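You operate a simulated robot arm through the tools that you are given. There is no shell and no other tool. Be economical: measure what you need, move in short steps, check, and stop when the job is done.

You are at the controls of a simulated robot arm. One attempt, no reset.

Task
Anneal the new joint, switch the welder off, then open the cover and both clamps.
Fine: push the welder lever back first; wait till the glow is gone before you switch off.

Only the result counts: the job must be done as asked and must still hold three seconds after the hand-in. Knocking over, shifting, dropping, spilling or breaking anything else fails it. A push-on lid holds only when it is set on centred and level and pressed home; a screw cap is set on level and turned clockwise until tight.

Robot
A 7-joint arm with a three-finger gripper on a trunk, on a base that drives. Base frame: it is fixed to the floor where the robot stands at the start and does not move with it; the origin is under the middle of the robot, x ahead of it, y to its left, z up. Readings come in mm, rad, newtons and seconds.
With the tool pointing down near the work surface it reaches from about 100 to 860 mm from the robot's upright axis, wherever it stands. Its first joint turns from -2.897 to 2.897 rad. Places, roughly: anneal button [500, 0, 900]; red welder clamp [700, 300, 1100]; weld button [500, 100, 900]; welder cover [600, 200, 1000]; welder knob [400, 200, 900]; welder lever [600, 0, 1000]; welder switch [400, 300, 900]; white welder clamp [700, 200, 1100]. Payload 2.94 kg.
Tool frame: the origin (TCP) lies between the finger pads and is the grasp point; the fingertips stand 30 mm ahead of it; z points along the fingers, y is the line along which they close. Largest opening 132 mm; the body of the gripper starts 107 mm behind the TCP.
Orientation is that of the tool frame in the base frame, as a unit quaternion [x, y, z, w]. With the fingers straight down and closing along the base's y, the tool's x points along the base's -x, its y along +y and its z along -z.

Tools
- The arm moves only by the tool arm_command. Its argument "increments" is a list of rows, each an object (a shift or turn left out is 0, a gripper value left out holds the last) with "travel": the shift along the tool's x, y, z in mm, a list of three; "rotation": the turn, a rotation vector about the tool's x, y, z in rad, a list of three; "fingers": the gripper command, from -1 (fully open) to 1 (shut), values between in proportion. In form: [{"travel": [x, y, z], "rotation": [rx, ry, rz], "fingers": fingers}, ...]. A call has 1 to 20 rows; each row shifts and turns the commanded pose from where the row before left it, along the tool's axes as they then stand. A row lasts 0.2 s, in which the tool goes at most 50 mm and 0.15 rad; a call with a longer step from one row to the next is refused whole, and so is a gripper value outside its range. Where a pose cannot be reached the arm comes as near as it can. A force on the tool above 70 N (or 10 N above the force at the start of the call, whichever is more), or a blocked arm, ends the call early, and 0.2 s more pass. Each finger halts on what it meets, pressing with about 25 N; the grip force reading is that of the motor and also rises with nothing between the fingers. The clock runs only during rows and for 0.2 s after the last one: add rows that do not move to give the fingers time. The reply holds the time, the measured pose of the TCP, the force on the tool along the base axes, the opening and the grip force, in the units named above and with some noise, with the torque about the TCP (base axes, N m) and any sound that the robot's microphone picked up.
- Cameras (640 x 400 px; columns grow to the right, rows downward): "scene" is now at [32.1, 185, 1903.3]; the picture's right is [-0.13, -0.99, 0.00], its down [-0.89, 0.11, -0.44] and it looks along [0.44, -0.06, -0.90] (base axes); focal length 250 px, centre (320, 200). "wrist" rides on the gripper at [72, 3, -144] in the tool frame; the picture's right is [-0.04, 1.00, 0.00], its down [-0.88, -0.04, -0.48] and it looks along [-0.48, -0.02, 0.88] (tool axes); focal length 256 px, centre (320, 200). There is no depth. A picture from a camera that has moved, and an enlarged one, comes with that camera's place and axes in the base frame and with its lens.
- camera(camera): a new picture of that camera. The clock stands still meanwhile.
- slide_trunk(by): slides the trunk up (or, below 0, down) by that many mm; the arm and the scene camera ride with it, the base frame stays. It gives what a move gives, with no picture.
- steer(legs): drives the robot by 1 to 6 legs, each [ahead, left, turn to the left] in mm, mm and rad, along the robot's own axes; the way and the turn of a leg run together, so that a leg with both is an arc; at most 1500 mm and 3.142 rad a leg. The arm and the cameras ride along, it lands a little off, and it stops where it bumps. It gives what a move gives.
- pan_tilt(pan, tilt): turns the head with the scene camera to pan (to the left, within 2.496 rad either way) and tilt (down, from -0.506 to 1.204), counted from straight ahead of the robot. It gives what a move gives.
- inspect(camera, box): a new picture of the part [left, top, right, bottom] of that camera's present view, enlarged. The clock stands still meanwhile.
- hand_in(): hands the job in; it is judged then, once.

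Work in short steps. Places have to be worked out from the pictures, the camera data and where the tool is seen: move nearer, look again, correct. Check each grasp and each placing, and mend what went wrong. You have 120 turns and 78 pictures in all, those below and enlarged ones among them. Open the gripper and draw the arm clear of the work before you hand the job in, unless the task says otherwise; then end with one line.

The tools are called after "Call:" as a command line: name --argument value ..., lists and objects as JSON in quotes. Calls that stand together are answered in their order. arm_command: Moves the arm, as the interface text tells. Its arguments: {"type":"object","properties":{"increments":{"type":"array"}},"required":["increments"]} The other tools are called the same way: slide_trunk (by) slides the trunk up or down; steer (legs) drives the base; pan_tilt (pan, tilt) turns the head that bears the scene camera; camera (camera) takes a picture; inspect (camera, box) takes an enlarged picture of a part of a camera's view; hand_in () hands the job in.

At the start:

```text
t: 0.0
ee_pos: [391.8, 313.6, 1470.2]
ee_rot: [0.0, 1.0, 0.001, 0.001]
ft_force: [-0.2, -0.2, 0.1]
torque: [0.0, 0.0, 0.02]
finger_gap: 132.1
finger_force: 0.0
trunk travel left (down, up): [-425.0, 115.0]
robot x, y, heading: [-2.5, -3.0, -0.003]
head pan, tilt: [-0.127, 1.115]
```

scene: 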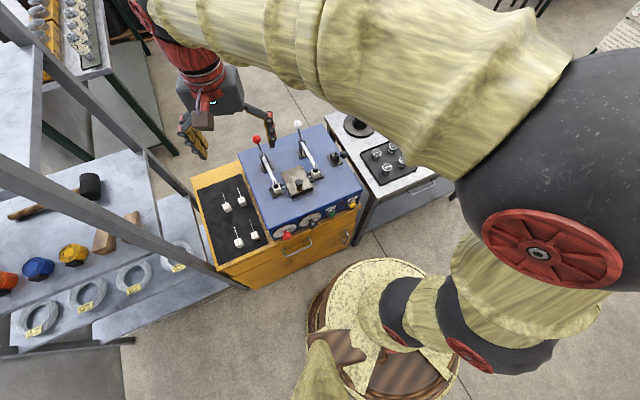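
wrist: 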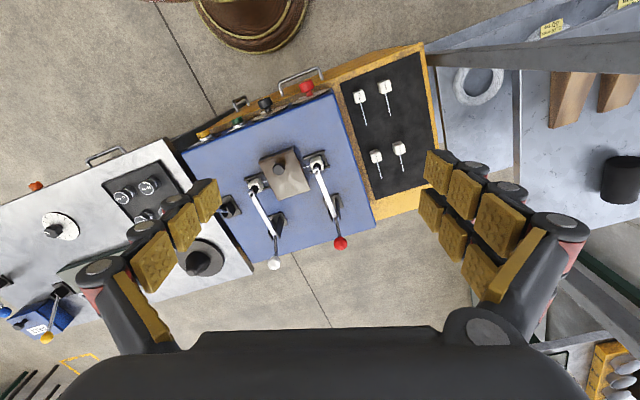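

I'll look closely at the welder from both cameras first.

Call:
inspect --camera "scene" --box '[220, 110, 380, 260]'

Call:
inspect --camera "wrist" --box '[170, 60, 390, 280]'

```text
2.67 times, centred on (300, 185) of scene
camera zoom: at [32.1, 185.0, 1903.3], right [-0.13, -0.99, 0.0], down [-0.89, 0.11, -0.44], along [0.44, -0.06, -0.9], focal length 668 px, centre (373, 240)
```

zoom: 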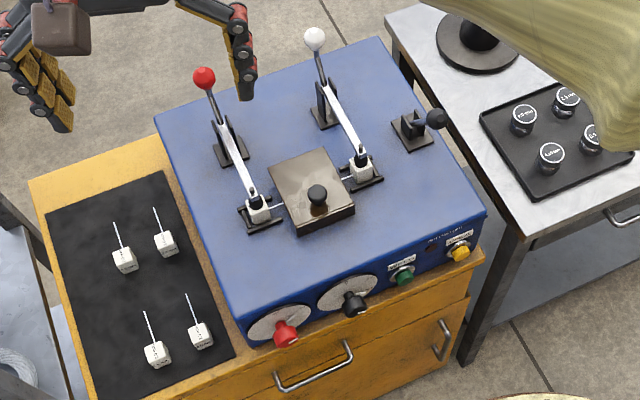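

```text
1.82 times, centred on (280, 170) of wrist
camera zoom: at [319.8, 317.0, 1614.1], right [0.04, 1.0, 0.0], down [0.88, -0.04, 0.48], along [0.48, -0.02, -0.88], focal length 465 px, centre (393, 254)
```

zoom: 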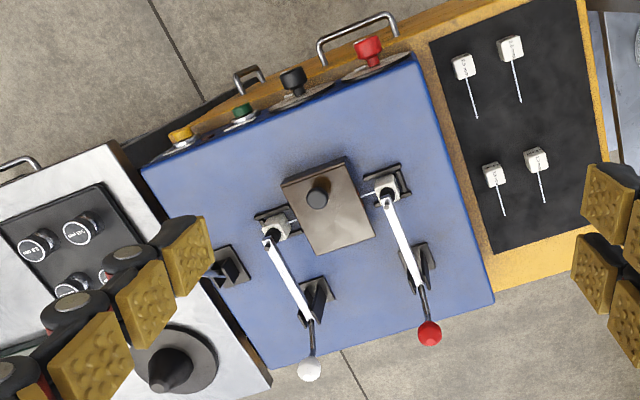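

The layout is clear. The front panel has a red knob on the left, then black, green and yellow, with the lever on the right. I'll zoom in on the panel labels and the lever.

Call:
inspect --camera "scene" --box '[270, 190, 370, 250]'

Call:
inspect --camera "scene" --box '[275, 130, 355, 200]'

```text
6.40 times, centred on (320, 220) of scene
camera zoom: at [32.1, 185.0, 1903.3], right [-0.13, -0.99, 0.0], down [-0.89, 0.11, -0.44], along [0.44, -0.06, -0.9], focal length 1603 px, centre (320, 72)
```

zoom: 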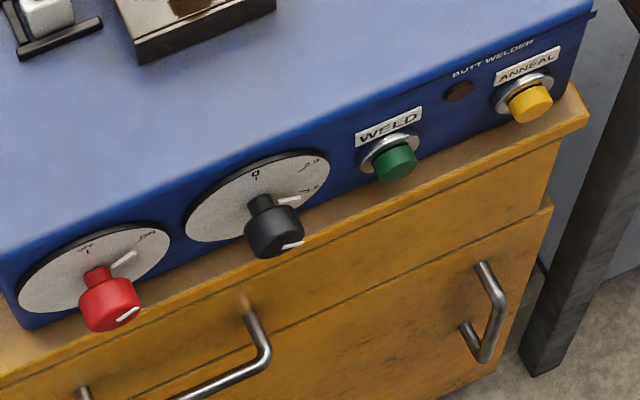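

```text
5.71 times, centred on (315, 165) of scene
camera zoom: at [32.1, 185.0, 1903.3], right [-0.13, -0.99, 0.0], down [-0.89, 0.11, -0.44], along [0.44, -0.06, -0.9], focal length 1431 px, centre (349, 400)
```

zoom: 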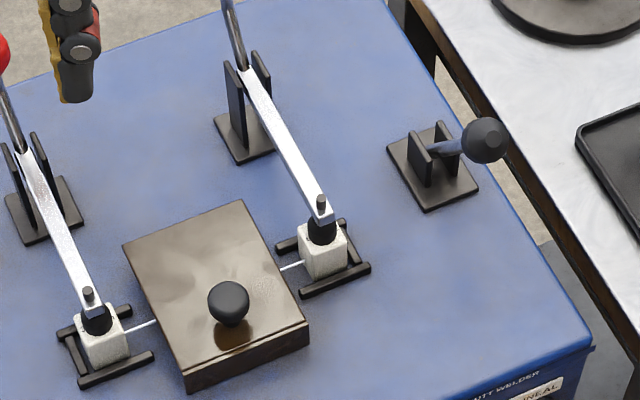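

The lever sits between two side plates and leans toward the robot, so it swings front to back. I'll bring the wrist camera lower over the welder for a better fix on positions.

Call:
arm_command --increments '[{"travel": [12.4, -24.8, 34]}, {"travel": [12.4, -24.8, 34]}, {"travel": [12.4, -24.8, 34]}, {"travel": [12.4, -24.8, 34]}, {"travel": [12.4, -24.8, 34]}]'

Call:
camera --camera "wrist"

Call:
camera --camera "scene"

```text
t: 1.2
ee_pos: [327.5, 188.0, 1301.5]
ee_rot: [0.001, 1.0, 0.0, 0.0]
ft_force: [0.0, -0.6, 1.5]
torque: [0.02, -0.01, 0.04]
finger_gap: 131.9
finger_force: 0.0
trunk travel left (down, up): [-425.0, 115.0]
robot x, y, heading: [0.3, 2.5, 0.001]
head pan, tilt: [-0.127, 1.115]
```

```text
71 pictures are left
camera wrist: at [256.8, 191.5, 1445.9], right [0.04, 1.0, 0.0], down [0.88, -0.04, 0.48], along [0.48, -0.02, -0.88], focal length 256 px, centre (320, 200)
```

wrist: 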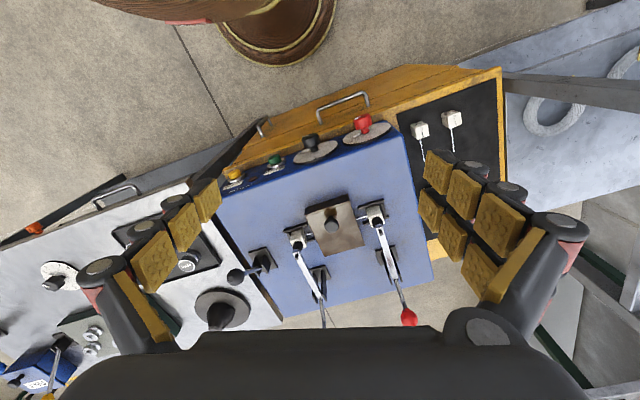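

```text
70 pictures are left
camera scene: at [31.6, 184.3, 1903.4], right [-0.13, -0.99, 0.0], down [-0.89, 0.11, -0.44], along [0.44, -0.06, -0.9], focal length 250 px, centre (320, 200)
```

scene: 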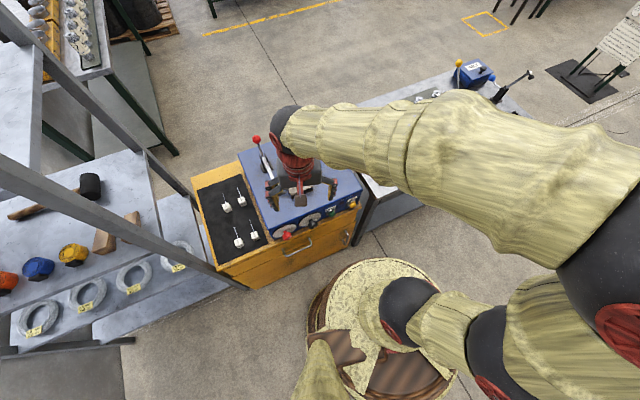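

I'll zoom this wrist view to triangulate the panel controls and the top fixtures.

Call:
inspect --camera "wrist" --box '[210, 100, 440, 330]'

```text
1.74 times, centred on (325, 215) of wrist
camera zoom: at [256.8, 191.5, 1445.9], right [0.04, 1.0, 0.0], down [0.88, -0.04, 0.48], along [0.48, -0.02, -0.88], focal length 445 px, centre (311, 174)
```

zoom: 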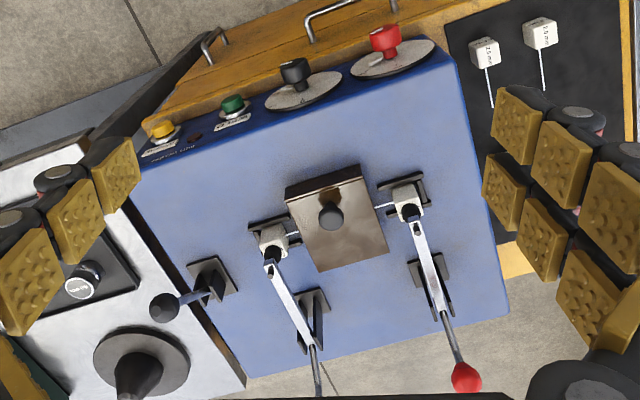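

From two views I place the lever ball at about (619, 12, 1082) and its pivot at about (671, 36, 984). The anneal cap is at about (488, -25, 874), the red switch knob at about (378, 281, 877), and the welder is yawed about +0.284 rad. I'll line up the yaw, shut the fingers and go to a spot in front of the lever, staying high.

Call:
arm_command --increments '[{"rotation": [0, 0, -0.142], "fingers": 1}, {"rotation": [0, 0, -0.142]}, {"travel": [-25.9, -35.8, 0]}, {"travel": [-25.9, -35.8, 0]}, {"travel": [-25.9, -35.8, 0]}, {"travel": [-25.9, -35.8, 0]}, {"travel": [-25.9, -35.8, 0]}, {"travel": [-25.9, -35.8, 0]}, {"travel": [-25.9, -35.8, 0]}, {"travel": [0, 0, 40]}, {"travel": [0, 0, 40]}]'

Call:
camera --camera "wrist"

Call:
camera --camera "scene"

```text
t: 3.6
ee_pos: [576.3, 1.9, 1218.7]
ee_rot: [-0.141, 0.99, 0.0, 0.0]
ft_force: [0.0, 0.1, 0.5]
torque: [0.04, 0.09, 0.02]
finger_gap: 0.0
finger_force: 25.4
trunk travel left (down, up): [-425.0, 115.0]
robot x, y, heading: [-0.2, 0.6, 0.003]
head pan, tilt: [-0.127, 1.115]
```

```text
68 pictures are left
camera wrist: at [505.4, -14.8, 1364.3], right [-0.24, 0.97, 0.0], down [0.85, 0.21, 0.48], along [0.46, 0.11, -0.88], focal length 256 px, centre (320, 200)
```

wrist: 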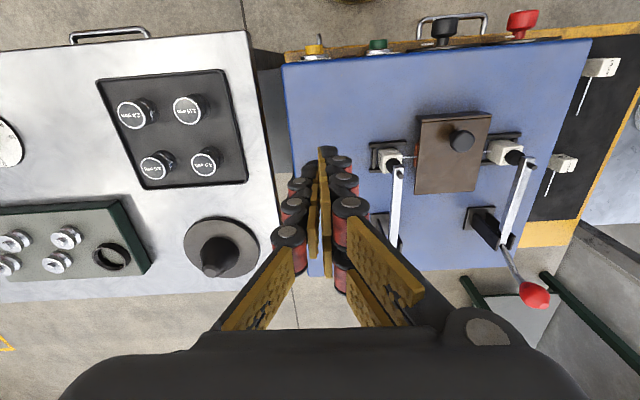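

```text
67 pictures are left
camera scene: at [33.9, 184.5, 1903.3], right [-0.13, -0.99, 0.0], down [-0.89, 0.12, -0.44], along [0.44, -0.06, -0.9], focal length 250 px, centre (320, 200)
```

scene: 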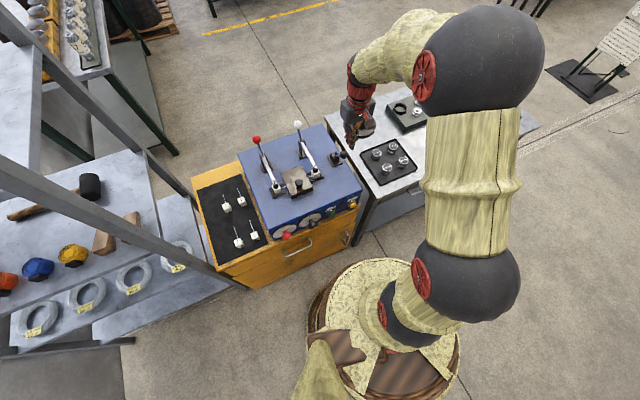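

The fingers are shut and sit about 44 mm in front of the ball, in line with it. I'll descend to ball height and look before touching it.

Call:
arm_command --increments '[{"travel": [5, -2, 40]}, {"travel": [0, 0, 40]}, {"travel": [0, 0, 40]}, {"travel": [0, 0, 10]}]'

Call:
inspect --camera "scene" --box '[280, 90, 400, 190]'

```text
t: 4.6
ee_pos: [571.8, -4.4, 1089.1]
ee_rot: [-0.143, 0.99, 0.0, 0.0]
ft_force: [-0.6, -0.5, -0.3]
torque: [0.04, -0.02, -0.01]
finger_gap: 0.0
finger_force: 24.7
trunk travel left (down, up): [-425.0, 115.0]
robot x, y, heading: [-2.0, -1.2, -0.002]
head pan, tilt: [-0.127, 1.115]
```

```text
4.00 times, centred on (340, 140) of scene
camera zoom: at [31.9, 184.8, 1903.3], right [-0.13, -0.99, 0.0], down [-0.89, 0.11, -0.44], along [0.44, -0.06, -0.9], focal length 1002 px, centre (240, 440)
```

zoom: 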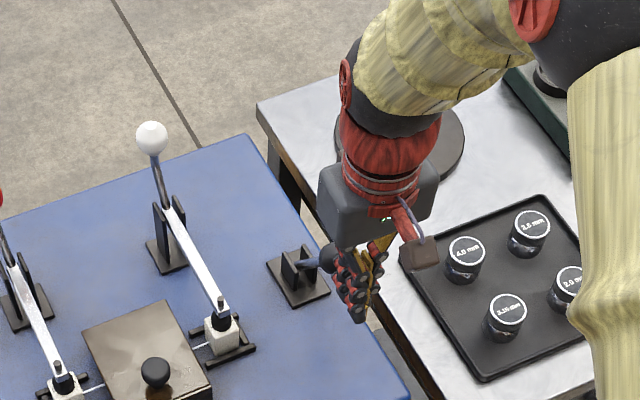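

The ball is directly behind the fingers. I'll push along B in small steps and watch the force.

Call:
arm_command --increments '[{"travel": [-15, 0, 0]}, {"travel": [-10, 0, 0]}, {"travel": [-10, 0, 0]}, {"travel": [-10, 0, 0]}, {"travel": [-10, 0, 0]}, {"travel": [-10, 0, 0]}]'

Call:
inspect --camera "scene" --box '[280, 90, 400, 190]'

```text
t: 6.0
ee_pos: [632.0, 14.6, 1088.5]
ee_rot: [-0.141, 0.99, 0.0, -0.001]
ft_force: [-2.1, -0.6, -0.5]
torque: [0.0, 0.03, 0.0]
finger_gap: 0.0
finger_force: 25.2
trunk travel left (down, up): [-425.0, 115.0]
robot x, y, heading: [-0.6, 0.2, 0.0]
head pan, tilt: [-0.127, 1.115]
```

```text
4.00 times, centred on (340, 140) of scene
camera zoom: at [32.9, 184.9, 1903.2], right [-0.13, -0.99, 0.0], down [-0.89, 0.11, -0.44], along [0.44, -0.06, -0.9], focal length 1002 px, centre (240, 440)
```

zoom: 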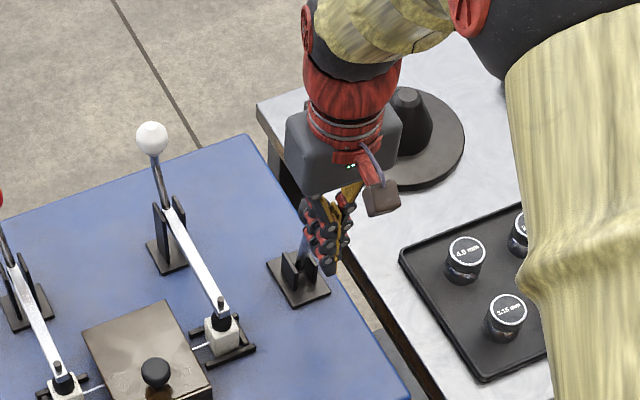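

The lever is moving easily at about 2 N. I'll keep pushing until it resists.

Call:
arm_command --increments '[{"travel": [-8, 0, 0]}, {"travel": [-8, 0, 0]}, {"travel": [-8, 0, 0]}, {"travel": [-8, 0, 0]}, {"travel": [-8, 0, 0]}, {"travel": [-8, 0, 0]}]'

Call:
inspect --camera "scene" --box '[280, 90, 400, 190]'

```text
t: 7.4
ee_pos: [679.4, 28.9, 1089.1]
ee_rot: [-0.141, 0.99, 0.0, 0.0]
ft_force: [0.3, -0.2, -0.5]
torque: [-0.01, 0.0, 0.02]
finger_gap: 0.1
finger_force: 24.8
trunk travel left (down, up): [-425.0, 115.0]
robot x, y, heading: [1.0, -2.3, -0.001]
head pan, tilt: [-0.127, 1.115]
```

```text
4.00 times, centred on (340, 140) of scene
camera zoom: at [32.7, 184.9, 1903.3], right [-0.13, -0.99, 0.0], down [-0.89, 0.11, -0.44], along [0.44, -0.06, -0.9], focal length 1002 px, centre (240, 440)
```

zoom: 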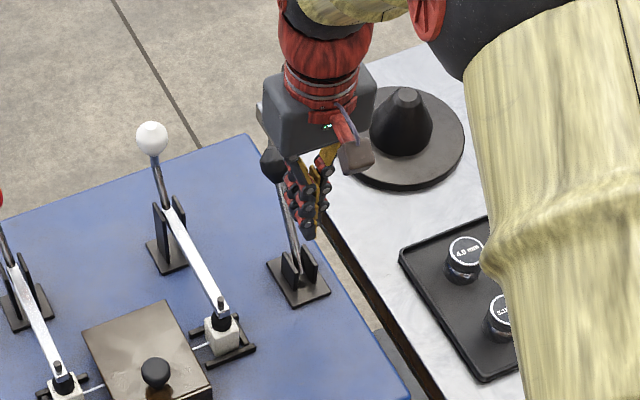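

The force dropped to zero and the ball now sits about 70 mm ahead of the fingers, so it snapped back past centre. I'll nudge further to confirm it's at its stop.

Call:
arm_command --increments '[{"travel": [-10, 0, 0]}, {"travel": [-10, 0, 0]}, {"travel": [-8, 0, 0]}, {"travel": [-6, 0, 0]}, {"travel": [-6, 0, 0]}, {"travel": [-6, 0, 0]}]'

Call:
inspect --camera "scene" --box '[280, 90, 400, 190]'

```text
t: 8.8
ee_pos: [717.1, 38.8, 1088.9]
ee_rot: [-0.141, 0.99, 0.0, -0.003]
ft_force: [-26.8, -9.2, 8.4]
torque: [-0.12, 0.56, 0.01]
finger_gap: 0.1
finger_force: 24.9
trunk travel left (down, up): [-425.0, 115.0]
robot x, y, heading: [-1.7, 0.7, -0.003]
head pan, tilt: [-0.127, 1.115]
```

```text
4.00 times, centred on (340, 140) of scene
camera zoom: at [27.5, 183.3, 1903.6], right [-0.13, -0.99, 0.0], down [-0.89, 0.12, -0.44], along [0.44, -0.06, -0.9], focal length 1002 px, centre (240, 440)
```

zoom: 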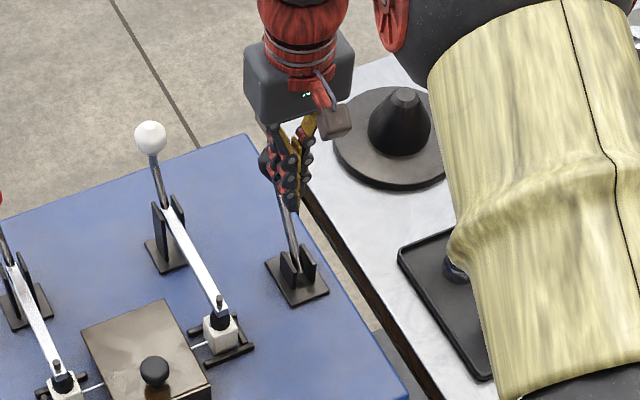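

The lever is firmly at its rear stop, with 28 N of resistance. I'll back off, rise, and go to a point in front of the anneal button.

Call:
arm_command --increments '[{"travel": [35, 0, 0]}, {"travel": [35, 0, -20]}, {"travel": [0, 0, -45]}, {"travel": [0, 0, -45]}, {"travel": [0, 0, -40]}, {"travel": [45, 0, 0]}, {"travel": [45, 0, 0]}, {"travel": [45, 0, 0]}, {"travel": [45, 0, 0]}, {"travel": [40, 0, 0]}]'

Call:
camera --camera "scene"

Call:
camera --camera "wrist"

```text
t: 11.0
ee_pos: [440.0, -41.4, 1241.6]
ee_rot: [-0.142, 0.99, -0.001, 0.0]
ft_force: [-1.1, -0.3, 0.3]
torque: [-0.01, -0.05, 0.0]
finger_gap: 0.0
finger_force: 24.9
trunk travel left (down, up): [-425.0, 115.0]
robot x, y, heading: [-0.5, 0.6, -0.002]
head pan, tilt: [-0.127, 1.115]
```

```text
62 pictures are left
camera scene: at [30.4, 184.6, 1903.4], right [-0.13, -0.99, 0.0], down [-0.89, 0.11, -0.44], along [0.44, -0.06, -0.9], focal length 250 px, centre (320, 200)
```

scene: 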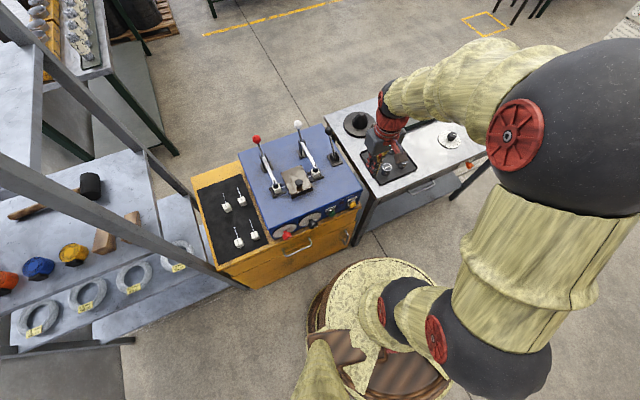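

```text
61 pictures are left
camera wrist: at [370.4, -58.4, 1386.2], right [-0.24, 0.97, 0.0], down [0.85, 0.21, 0.48], along [0.46, 0.11, -0.88], focal length 256 px, centre (320, 200)
```

wrist: 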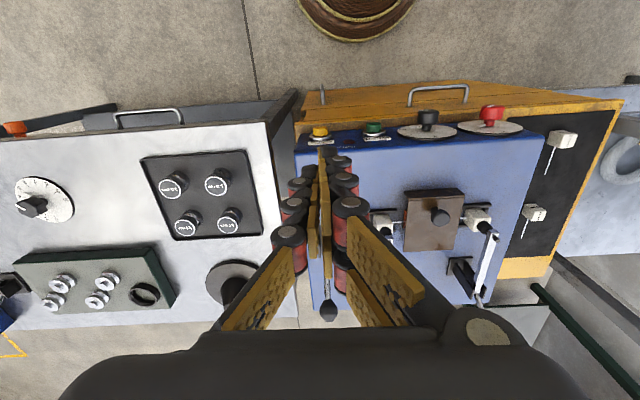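

The yellow cap lines up with the fingers at about (490, -29, 874). I'll descend in front of the panel to TCP z ≈ 940 and check the clearances.

Call:
arm_command --increments '[{"travel": [0, 0, 45]}, {"travel": [0, 0, 45]}, {"travel": [0, 0, 45]}, {"travel": [0, 0, 45]}, {"travel": [0, 0, 45]}, {"travel": [0, 0, 45]}, {"travel": [0, 0, 30]}]'

Call:
inspect --camera "scene" --box '[300, 150, 420, 250]'

Call:
camera --camera "wrist"

```text
t: 12.6
ee_pos: [443.9, -36.0, 937.7]
ee_rot: [-0.142, 0.99, 0.001, 0.0]
ft_force: [0.0, 0.2, 0.4]
torque: [0.01, 0.03, -0.01]
finger_gap: 0.0
finger_force: 25.0
trunk travel left (down, up): [-425.0, 115.0]
robot x, y, heading: [0.0, 4.1, 0.002]
head pan, tilt: [-0.127, 1.115]
```

```text
4.00 times, centred on (360, 200) of scene
camera zoom: at [32.8, 184.7, 1903.3], right [-0.13, -0.99, 0.0], down [-0.89, 0.11, -0.44], along [0.44, -0.06, -0.9], focal length 1002 px, centre (160, 200)
```

zoom: 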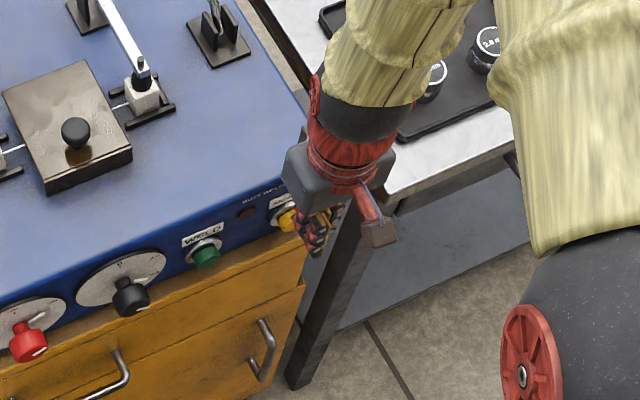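

```text
59 pictures are left
camera wrist: at [373.5, -53.8, 1083.2], right [-0.24, 0.97, 0.0], down [0.85, 0.21, 0.48], along [0.46, 0.11, -0.88], focal length 256 px, centre (320, 200)
```

wrist: 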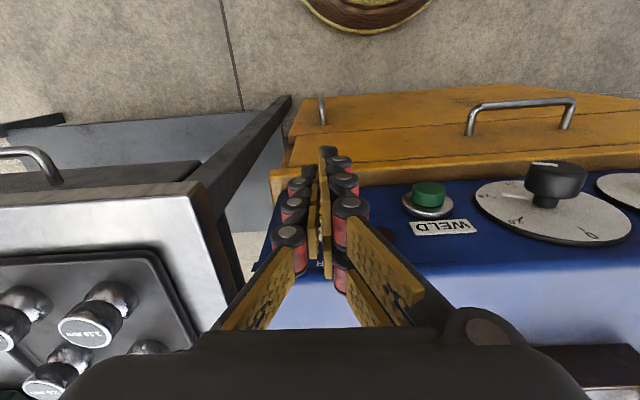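

The ledge is clear of the fingers. I'll lower to the cap's height, shift 4 mm right, and advance gently until contact.

Call:
arm_command --increments '[{"travel": [0, -4, 44]}, {"travel": [-12, 0, 0]}, {"travel": [-8, 0, 0]}, {"travel": [-4, 0, 0]}, {"travel": [-3, 0, 0]}]'

Call:
inspect --camera "scene" --box '[280, 150, 400, 250]'

```text
t: 13.8
ee_pos: [470.2, -35.9, 895.3]
ee_rot: [-0.142, 0.99, 0.0, -0.001]
ft_force: [-4.7, -0.3, -1.6]
torque: [-0.03, 0.17, 0.09]
finger_gap: 0.0
finger_force: 25.5
trunk travel left (down, up): [-425.0, 115.0]
robot x, y, heading: [1.9, 0.7, -0.001]
head pan, tilt: [-0.127, 1.115]
heard: click
```

```text
4.00 times, centred on (340, 200) of scene
camera zoom: at [31.7, 184.7, 1903.3], right [-0.13, -0.99, 0.0], down [-0.89, 0.11, -0.44], along [0.44, -0.06, -0.9], focal length 1002 px, centre (240, 200)
```

zoom: 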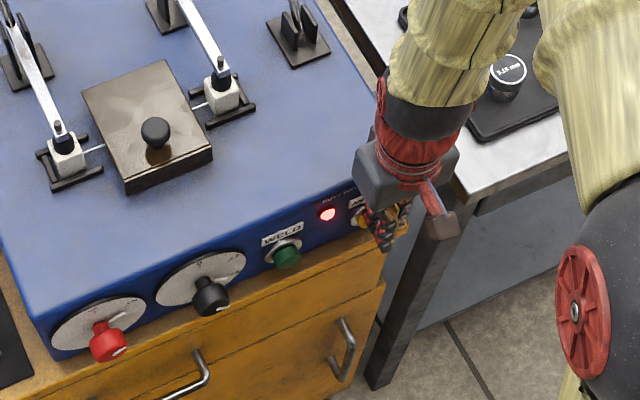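

There was a click and the red lamp lit, so annealing is running. I'll hold for a second and look for glow at the joint.

Call:
arm_command --increments '[{}, {}, {}, {}, {}]'

Call:
inspect --camera "scene" --box '[270, 140, 390, 240]'

```text
t: 15.0
ee_pos: [470.4, -36.8, 894.7]
ee_rot: [-0.142, 0.99, 0.001, 0.0]
ft_force: [-8.8, -0.6, -1.6]
torque: [-0.04, 0.26, 0.05]
finger_gap: 0.0
finger_force: 24.6
trunk travel left (down, up): [-425.0, 115.0]
robot x, y, heading: [3.8, -1.6, 0.003]
head pan, tilt: [-0.127, 1.115]
```

```text
4.00 times, centred on (330, 190) of scene
camera zoom: at [31.5, 184.7, 1903.3], right [-0.13, -0.99, 0.0], down [-0.89, 0.11, -0.44], along [0.44, -0.06, -0.9], focal length 1002 px, centre (280, 240)
```

zoom: 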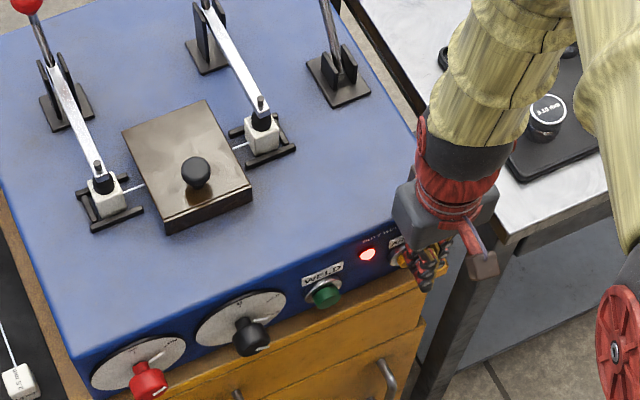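

The lamp is still lit and no other cue has come. I'll hold a bit longer and check again.

Call:
arm_command --increments '[{}, {}, {}, {}, {}, {}, {}, {}, {}, {}]'

Call:
inspect --camera "scene" --box '[270, 140, 390, 240]'

```text
t: 17.2
ee_pos: [469.6, -37.0, 896.0]
ee_rot: [-0.142, 0.99, 0.0, 0.0]
ft_force: [-10.1, -1.0, -2.6]
torque: [-0.03, 0.29, 0.1]
finger_gap: 0.2
finger_force: 24.7
trunk travel left (down, up): [-425.0, 115.0]
robot x, y, heading: [3.1, -1.9, 0.002]
head pan, tilt: [-0.127, 1.115]
```

```text
4.00 times, centred on (330, 190) of scene
camera zoom: at [31.4, 184.6, 1903.3], right [-0.13, -0.99, 0.0], down [-0.89, 0.11, -0.44], along [0.44, -0.06, -0.9], focal length 1002 px, centre (280, 240)
```

zoom: 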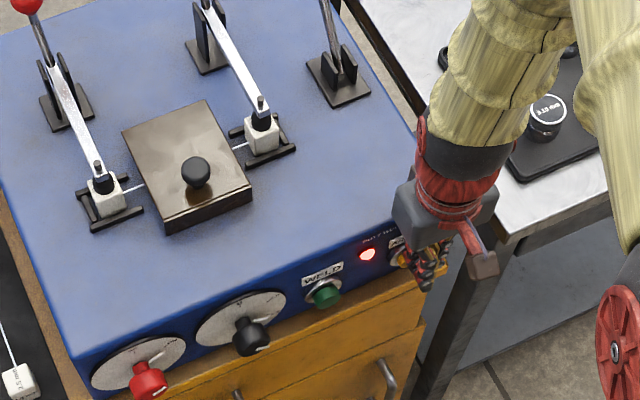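

I've held it about 3.5 s. I'll release by drawing straight back, then see how the lamp behaves.

Call:
arm_command --increments '[{"travel": [15, 0, 0]}, {"travel": [15, 0, 0]}]'

Call:
inspect --camera "scene" --box '[270, 140, 390, 240]'

```text
t: 17.8
ee_pos: [443.0, -45.6, 896.7]
ee_rot: [-0.142, 0.99, 0.0, 0.001]
ft_force: [0.2, -0.3, 0.2]
torque: [0.0, 0.0, 0.0]
finger_gap: 0.1
finger_force: 24.5
trunk travel left (down, up): [-425.0, 115.0]
robot x, y, heading: [-1.1, -0.3, -0.003]
head pan, tilt: [-0.127, 1.115]
```

```text
4.00 times, centred on (330, 190) of scene
camera zoom: at [32.3, 184.7, 1903.3], right [-0.13, -0.99, 0.0], down [-0.89, 0.11, -0.44], along [0.44, -0.06, -0.9], focal length 1002 px, centre (280, 240)
```

zoom: 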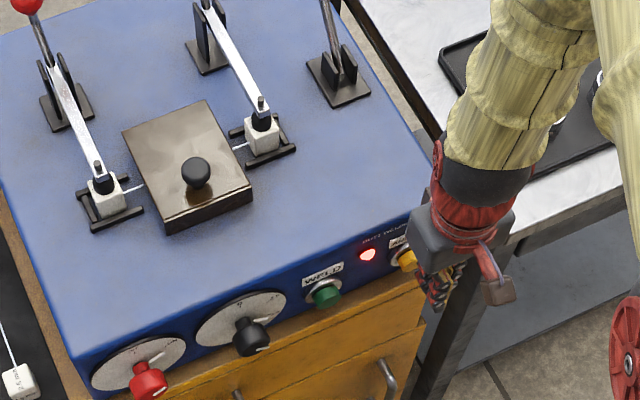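

The lamp still glows after release, so I have to wait it out. Meanwhile I'll rise and move over to view the red switch dial.

Call:
arm_command --increments '[{"travel": [0, 0, -45]}, {"travel": [0, 0, -45]}, {"travel": [0, 0, -45]}, {"travel": [0, 0, -45]}, {"travel": [0, 41, 0]}, {"travel": [0, 41, 0]}, {"travel": [0, 41, 0]}, {"travel": [0, 41, 0]}, {"travel": [0, 41, 0]}, {"travel": [0, 41, 0]}, {"travel": [0, 41, 0], "fingers": -0.3}, {"travel": [20, 30, 0]}]'

Call:
camera --camera "wrist"

Call:
inspect --camera "scene" --box '[270, 150, 390, 250]'

```text
t: 20.4
ee_pos: [332.7, 253.7, 1075.6]
ee_rot: [-0.141, 0.99, 0.0, 0.0]
ft_force: [-0.5, 0.1, 0.7]
torque: [-0.01, -0.02, 0.01]
finger_gap: 40.0
finger_force: 0.0
trunk travel left (down, up): [-425.0, 115.0]
robot x, y, heading: [1.6, -3.4, 0.007]
head pan, tilt: [-0.127, 1.115]
```

```text
54 pictures are left
camera wrist: at [262.3, 237.2, 1219.9], right [-0.24, 0.97, 0.0], down [0.85, 0.21, 0.48], along [0.46, 0.11, -0.88], focal length 256 px, centre (320, 200)
```

wrist: 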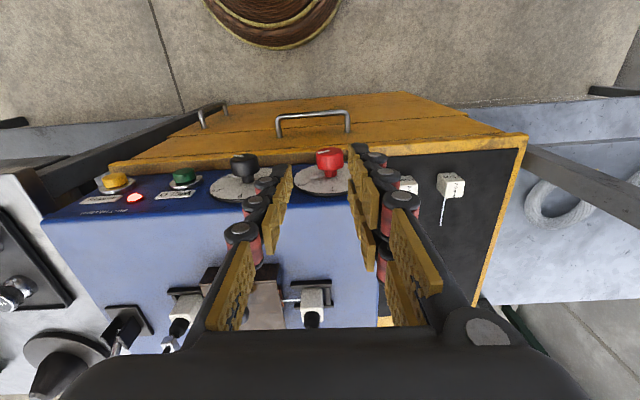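

```text
4.00 times, centred on (330, 200) of scene
camera zoom: at [31.0, 185.3, 1903.3], right [-0.13, -0.99, 0.0], down [-0.89, 0.11, -0.44], along [0.44, -0.06, -0.9], focal length 1002 px, centre (280, 200)
```

zoom: 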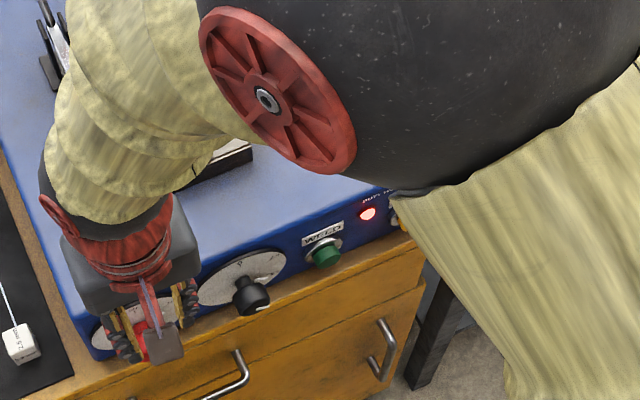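

The lamp is still lit. I'll zoom on the red dial from the wrist.

Call:
inspect --camera "wrist" --box '[270, 140, 370, 205]'

```text
6.15 times, centred on (320, 172) of wrist
camera zoom: at [262.3, 237.2, 1219.9], right [-0.24, 0.97, 0.0], down [0.85, 0.21, 0.48], along [0.46, 0.11, -0.88], focal length 1575 px, centre (320, 369)
```

zoom: 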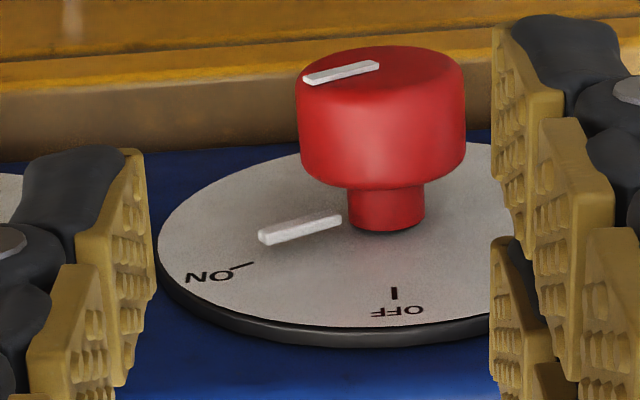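

OFF is at 12 o'clock and ON about 60° clockwise, so I need to turn the knob 60° counter-clockwise as seen from the front. My plan is to straddle it from above with the hand leaned 30° right, then roll to 30° left. The knob centre is at about (378.5, 281, 877), and I'll pre-position while the glow fades.

Call:
arm_command --increments '[{"travel": [-17.2, -15.5, 31.5], "fingers": -0.1}, {"travel": [-17.2, -15.5, 31.5]}, {"travel": [-17.2, -15.5, 31.5]}, {"rotation": [-0.131, 0, 0]}, {"rotation": [-0.131, 0, 0]}, {"rotation": [-0.131, 0, 0]}, {"rotation": [-0.131, 0, 0]}]'

Call:
camera --camera "wrist"

Call:
inspect --camera "scene" --box '[260, 150, 380, 250]'

```text
t: 22.0
ee_pos: [398.0, 222.3, 981.7]
ee_rot: [-0.137, 0.956, 0.257, -0.036]
ft_force: [0.3, -0.3, 0.1]
torque: [0.0, 0.0, -0.01]
finger_gap: 72.4
finger_force: 0.1
trunk travel left (down, up): [-425.0, 115.0]
robot x, y, heading: [0.3, 1.1, -0.003]
head pan, tilt: [-0.127, 1.115]
```

```text
51 pictures are left
camera wrist: at [347.8, 136.5, 1108.1], right [-0.2, 0.84, 0.5], down [0.92, -0.01, 0.39], along [0.34, 0.54, -0.77], focal length 256 px, centre (320, 200)
```

wrist: 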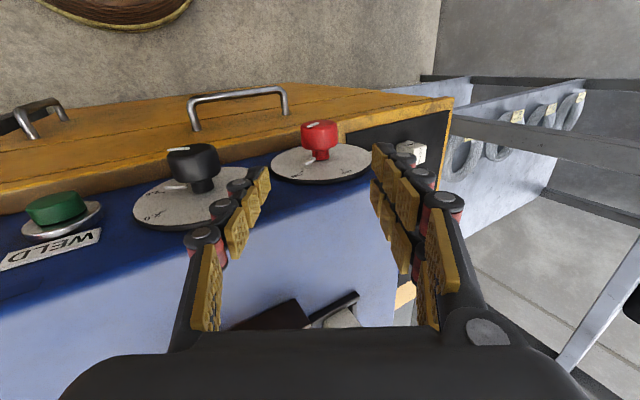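

```text
4.00 times, centred on (320, 200) of scene
camera zoom: at [32.7, 184.4, 1903.3], right [-0.13, -0.99, 0.0], down [-0.89, 0.11, -0.44], along [0.44, -0.06, -0.9], focal length 1002 px, centre (320, 200)
```

zoom: 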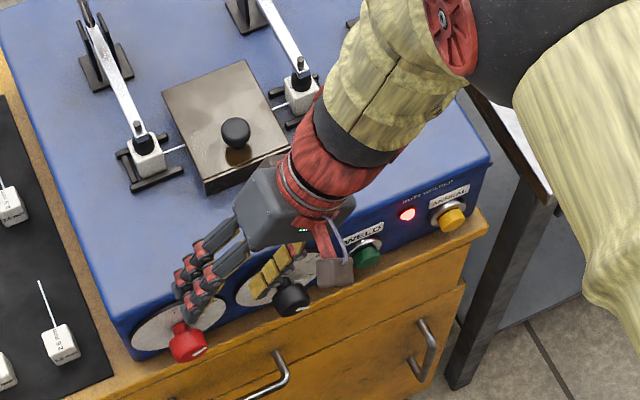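

The lamp still glows. The knob lies on the approach axis at pixel (320, 135) against the predicted (320, 139). I'll advance along the tool axis with the fingers open, without gripping.

Call:
arm_command --increments '[{"travel": [1, 0, 40]}, {"travel": [1, 0, 40]}, {"travel": [1, 0, 20]}, {"travel": [0, 0, 12]}]'

Call:
camera --camera "wrist"

Call:
inspect --camera "scene" --box '[260, 170, 380, 270]'

```text
t: 23.0
ee_pos: [378.3, 275.9, 882.8]
ee_rot: [-0.138, 0.956, 0.256, -0.036]
ft_force: [0.7, 0.3, 0.7]
torque: [-0.03, 0.02, 0.0]
finger_gap: 74.8
finger_force: 0.1
trunk travel left (down, up): [-425.0, 115.0]
robot x, y, heading: [-1.1, -0.4, -0.003]
head pan, tilt: [-0.127, 1.115]
```

```text
49 pictures are left
camera wrist: at [328.4, 190.4, 1010.1], right [-0.2, 0.84, 0.5], down [0.92, -0.01, 0.39], along [0.34, 0.54, -0.77], focal length 256 px, centre (320, 200)
```

wrist: 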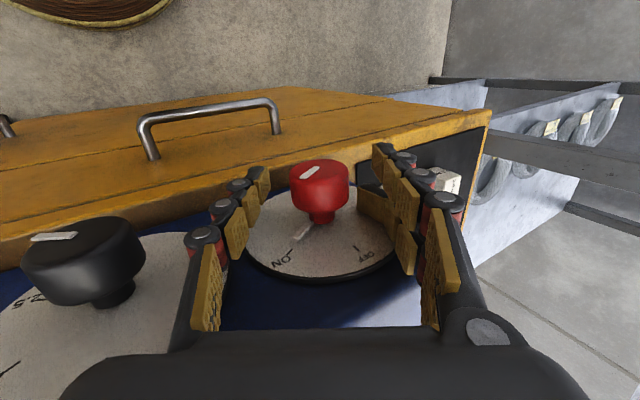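

```text
4.00 times, centred on (320, 220) of scene
camera zoom: at [32.3, 185.9, 1903.0], right [-0.13, -0.99, 0.0], down [-0.89, 0.11, -0.44], along [0.44, -0.06, -0.9], focal length 1002 px, centre (320, 120)
```

zoom: 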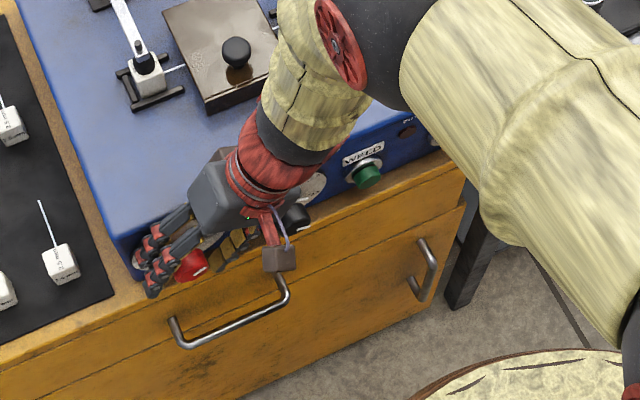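

The panel lamp is now dark, so the glow is gone. I'll go 7 mm deeper, wait a second for margin, then close on the knob.

Call:
arm_command --increments '[{"travel": [0, 0, 7]}, {}, {}, {}, {}, {"fingers": 1}, {}, {}, {}]'

Call:
camera --camera "wrist"

Call:
inspect --camera "scene" --box '[260, 170, 380, 270]'

```text
t: 25.0
ee_pos: [376.6, 280.4, 876.8]
ee_rot: [-0.137, 0.956, 0.256, -0.037]
ft_force: [0.5, -1.5, -1.7]
torque: [0.08, -0.06, -0.06]
finger_gap: 35.8
finger_force: 28.2
trunk travel left (down, up): [-425.0, 115.0]
robot x, y, heading: [-0.6, -2.2, 0.0]
head pan, tilt: [-0.127, 1.115]
```

```text
47 pictures are left
camera wrist: at [327.4, 193.4, 1004.3], right [-0.2, 0.84, 0.5], down [0.92, -0.01, 0.39], along [0.34, 0.54, -0.77], focal length 256 px, centre (320, 200)
```

wrist: 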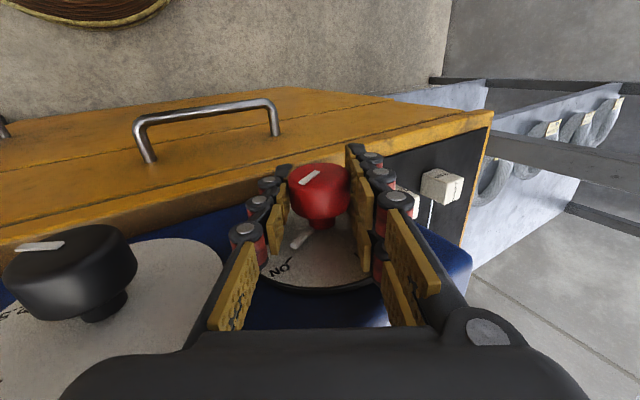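

```text
4.00 times, centred on (320, 220) of scene
camera zoom: at [32.4, 184.9, 1903.3], right [-0.13, -0.99, 0.0], down [-0.89, 0.11, -0.44], along [0.44, -0.06, -0.9], focal length 1002 px, centre (320, 120)
```

zoom: 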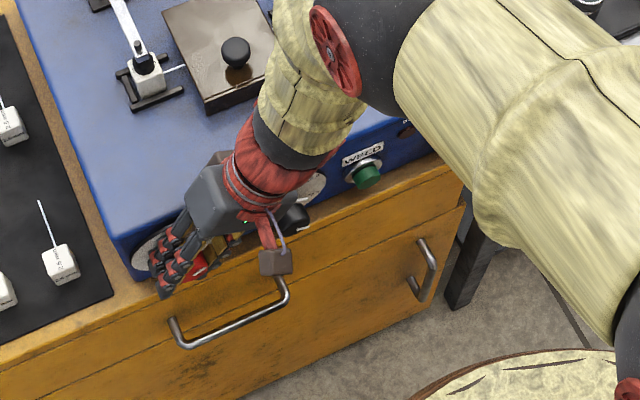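

The knob is gripped (35.8 mm) with little side load. I'll roll +0.5 rad about tool x first and check.

Call:
arm_command --increments '[{"rotation": [0.1, 0, 0]}, {"rotation": [0.1, 0, 0]}, {"rotation": [0.1, 0, 0]}, {"rotation": [0.1, 0, 0]}, {"rotation": [0.1, 0, 0]}]'

Call:
camera --camera "wrist"

```text
t: 26.2
ee_pos: [373.6, 278.9, 874.8]
ee_rot: [-0.142, 0.99, 0.01, -0.004]
ft_force: [3.6, 13.0, -19.8]
torque: [-0.45, 1.22, 0.16]
finger_gap: 36.1
finger_force: 45.5
trunk travel left (down, up): [-425.0, 115.0]
robot x, y, heading: [1.7, -0.3, 0.001]
head pan, tilt: [-0.127, 1.115]
```

```text
45 pictures are left
camera wrist: at [306.3, 258.8, 1020.7], right [-0.24, 0.97, 0.02], down [0.86, 0.2, 0.47], along [0.45, 0.13, -0.88], focal length 256 px, centre (320, 200)
```

wrist: 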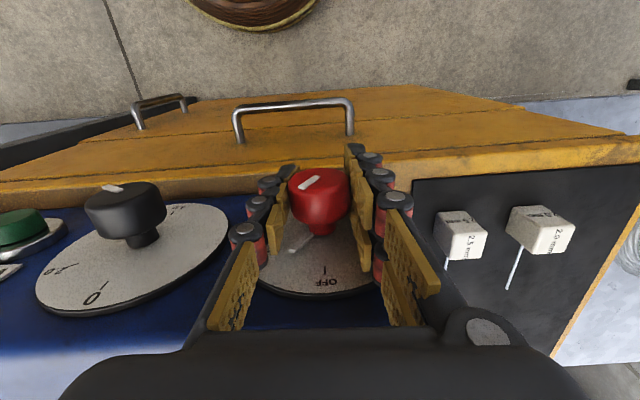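

The knob is turning with the hand. The side load pulls down and left, so I'll ease the pose that way while completing the roll.

Call:
arm_command --increments '[{"travel": [0, 1, 2], "rotation": [0.1, 0, 0]}, {"travel": [0, 1, 1], "rotation": [0.1, 0, 0]}, {"rotation": [0.1, 0, 0]}, {"rotation": [0.1, 0, 0]}, {"rotation": [0.1, 0, 0]}]'

Call:
camera --camera "wrist"

```text
t: 27.4
ee_pos: [374.8, 277.4, 875.2]
ee_rot: [-0.14, 0.968, -0.207, 0.022]
ft_force: [0.7, -28.4, -1.8]
torque: [0.05, 0.04, -0.36]
finger_gap: 36.1
finger_force: 45.0
out of reach, approached as far as the arm can: row 1
trunk travel left (down, up): [-425.0, 115.0]
robot x, y, heading: [-2.9, 0.2, 0.002]
head pan, tilt: [-0.127, 1.115]
```

```text
44 pictures are left
camera wrist: at [290.5, 317.3, 1007.0], right [-0.22, 0.89, -0.41], down [0.81, 0.4, 0.44], along [0.55, -0.23, -0.8], focal length 256 px, centre (320, 200)
```

wrist: 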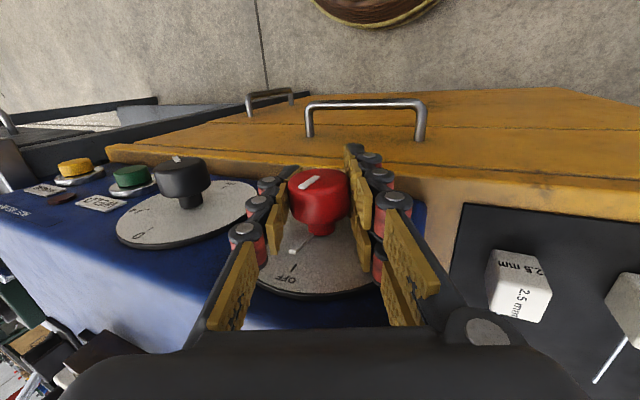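

The tilt is now about 24° left. I'll zoom on the pointer against the OFF tick.

Call:
inspect --camera "wrist" --box '[250, 150, 390, 310]'

```text
2.50 times, centred on (320, 230) of wrist
camera zoom: at [290.5, 317.3, 1007.0], right [-0.22, 0.89, -0.41], down [0.81, 0.4, 0.44], along [0.55, -0.23, -0.8], focal length 640 px, centre (320, 125)
```

zoom: 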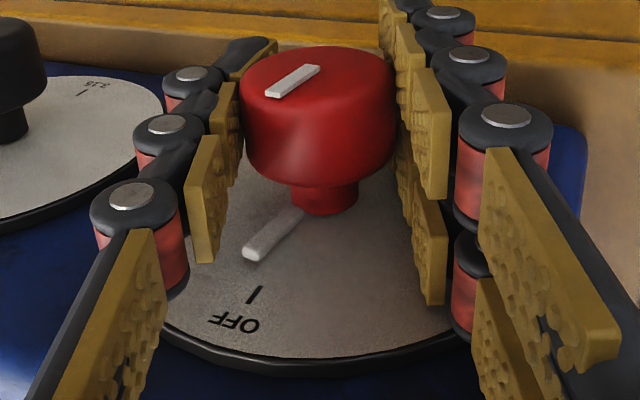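

The pointer is still roughly 15–20° short of OFF. I'll continue rolling.

Call:
arm_command --increments '[{"travel": [0, -1, 0], "rotation": [0.1, 0, 0]}, {"travel": [0, -1, 0], "rotation": [0.1, 0, 0]}, {"rotation": [0.1, 0, 0]}]'

Call:
inspect --camera "wrist" --box '[250, 150, 390, 310]'

```text
t: 28.2
ee_pos: [376.1, 277.7, 875.5]
ee_rot: [-0.134, 0.927, -0.348, 0.043]
ft_force: [-2.2, -28.0, -1.1]
torque: [0.18, 0.62, -0.51]
finger_gap: 36.4
finger_force: 44.6
trunk travel left (down, up): [-425.0, 115.0]
robot x, y, heading: [-0.0, 0.4, -0.002]
head pan, tilt: [-0.127, 1.115]
```

```text
2.50 times, centred on (320, 230) of wrist
camera zoom: at [280.6, 351.0, 984.3], right [-0.18, 0.73, -0.66], down [0.77, 0.52, 0.37], along [0.61, -0.44, -0.66], focal length 640 px, centre (320, 125)
```

zoom: 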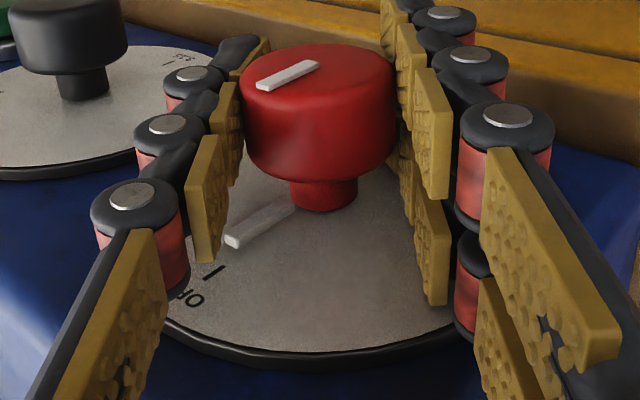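

By my reading, the pointer-to-tick offset now matches the parallax offset it had at ON, and the hand has started slipping. The knob is probably at its OFF stop. I'll release, back off and look.

Call:
arm_command --increments '[{"fingers": -0.1}, {}, {}, {"travel": [0, 0, -40]}, {"travel": [0, 0, -40]}, {"travel": [0, 0, -40]}]'

Call:
inspect --camera "scene" --box '[260, 200, 360, 260]'

Call:
camera --camera "wrist"

```text
t: 29.6
ee_pos: [356.1, 357.3, 966.9]
ee_rot: [-0.135, 0.927, -0.347, 0.044]
ft_force: [-0.1, -0.1, -1.2]
torque: [-0.02, -0.02, 0.04]
finger_gap: 72.7
finger_force: 0.1
trunk travel left (down, up): [-425.0, 115.0]
robot x, y, heading: [-2.7, 2.4, 0.001]
head pan, tilt: [-0.127, 1.115]
```

```text
6.40 times, centred on (310, 230) of scene
camera zoom: at [31.6, 185.2, 1903.3], right [-0.13, -0.99, 0.0], down [-0.89, 0.11, -0.44], along [0.44, -0.06, -0.9], focal length 1603 px, centre (384, 8)
```

zoom: 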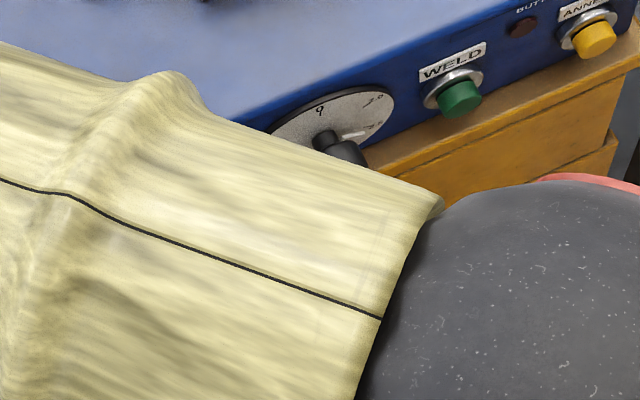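

```text
40 pictures are left
camera wrist: at [261.0, 430.4, 1074.7], right [-0.18, 0.73, -0.66], down [0.77, 0.52, 0.37], along [0.62, -0.44, -0.66], focal length 256 px, centre (320, 200)
```

wrist: 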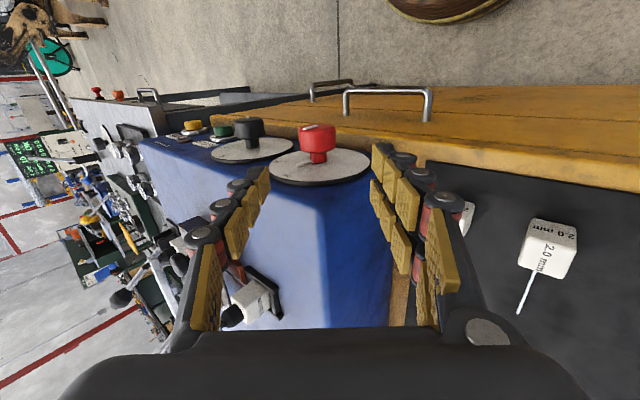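

The lamp is dark. I'll lift, roll back to vertical and get a clear view of the dial.

Call:
arm_command --increments '[{"travel": [0, 0, -40]}, {"rotation": [-0.14, 0, 0]}, {"rotation": [-0.14, 0, 0]}, {"rotation": [-0.14, 0, 0]}, {"rotation": [-0.14, 0, 0]}, {"rotation": [-0.14, 0, 0]}, {"travel": [20, -45, -10]}, {"travel": [0, -45, -10]}, {"travel": [0, 0, -40]}]'

Call:
camera --camera "wrist"

```text
refused: row 7 steps farther than a row can; nothing moved
```

```text
39 pictures are left
camera wrist: at [261.0, 430.4, 1074.7], right [-0.18, 0.73, -0.66], down [0.77, 0.52, 0.37], along [0.62, -0.44, -0.66], focal length 256 px, centre (320, 200)
```

wrist: 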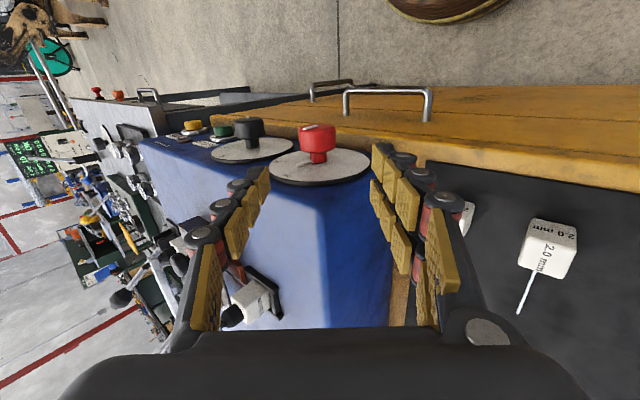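

One row was too long, so I'll repeat the move with shorter steps.

Call:
arm_command --increments '[{"travel": [0, 0, -40]}, {"rotation": [-0.14, 0, 0]}, {"rotation": [-0.14, 0, 0]}, {"rotation": [-0.14, 0, 0]}, {"rotation": [-0.14, 0, 0]}, {"rotation": [-0.14, 0, 0]}, {"travel": [10, -40, -10]}, {"travel": [10, -40, -10]}, {"travel": [0, 0, -40]}]'

Call:
inspect --camera "wrist" --box '[270, 130, 370, 230]'

```text
t: 31.6
ee_pos: [352.1, 300.4, 1060.4]
ee_rot: [-0.142, 0.99, -0.008, -0.005]
ft_force: [-1.1, -1.0, 1.0]
torque: [0.01, -0.04, 0.0]
finger_gap: 72.3
finger_force: 0.1
trunk travel left (down, up): [-425.0, 115.0]
robot x, y, heading: [3.3, 3.9, -0.004]
head pan, tilt: [-0.127, 1.115]
```

```text
4.00 times, centred on (320, 180) of wrist
camera zoom: at [282.3, 286.9, 1205.3], right [-0.24, 0.97, -0.02], down [0.86, 0.22, 0.47], along [0.46, 0.1, -0.88], focal length 1024 px, centre (320, 280)
```

zoom: 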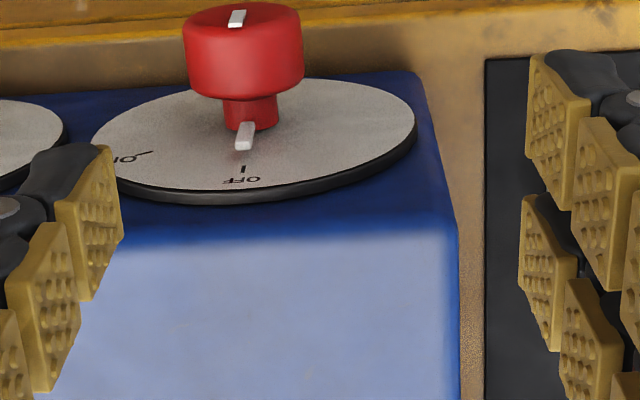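

The pointer is on OFF. Next is the cover, so I'll move the camera over it to look for its hinge and get a closer view of the clamps.

Call:
arm_command --increments '[{"travel": [0, 0, -45], "rotation": [0, 0.0, 0]}, {"travel": [0, 0, -45]}, {"travel": [0, 0, -45]}, {"travel": [-14, -37, 0]}, {"travel": [-14, -37, 0]}, {"travel": [-14, -37, 0]}, {"travel": [-14, -37, 0], "fingers": -1}, {}, {}]'

Call:
inspect --camera "wrist" --box '[220, 130, 420, 330]'

```text
t: 33.6
ee_pos: [447.0, 176.1, 1197.4]
ee_rot: [-0.142, 0.99, -0.009, -0.005]
ft_force: [0.0, 0.0, -0.6]
torque: [0.03, -0.03, 0.0]
finger_gap: 127.9
finger_force: 0.0
trunk travel left (down, up): [-425.0, 115.0]
robot x, y, heading: [-0.6, -0.8, 0.002]
head pan, tilt: [-0.127, 1.115]
```

```text
2.00 times, centred on (320, 230) of wrist
camera zoom: at [378.2, 162.1, 1342.0], right [-0.24, 0.97, -0.02], down [0.86, 0.22, 0.47], along [0.46, 0.1, -0.88], focal length 512 px, centre (320, 140)
```

zoom: 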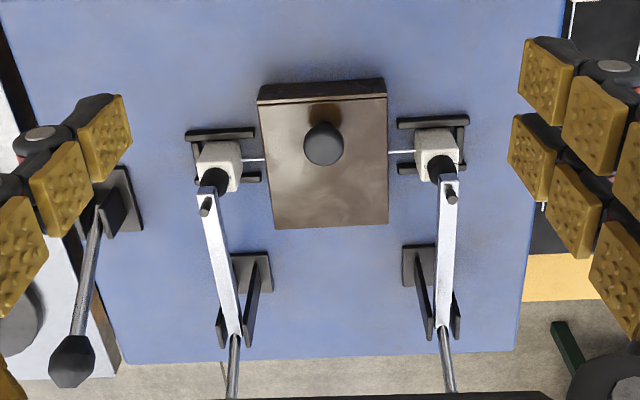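

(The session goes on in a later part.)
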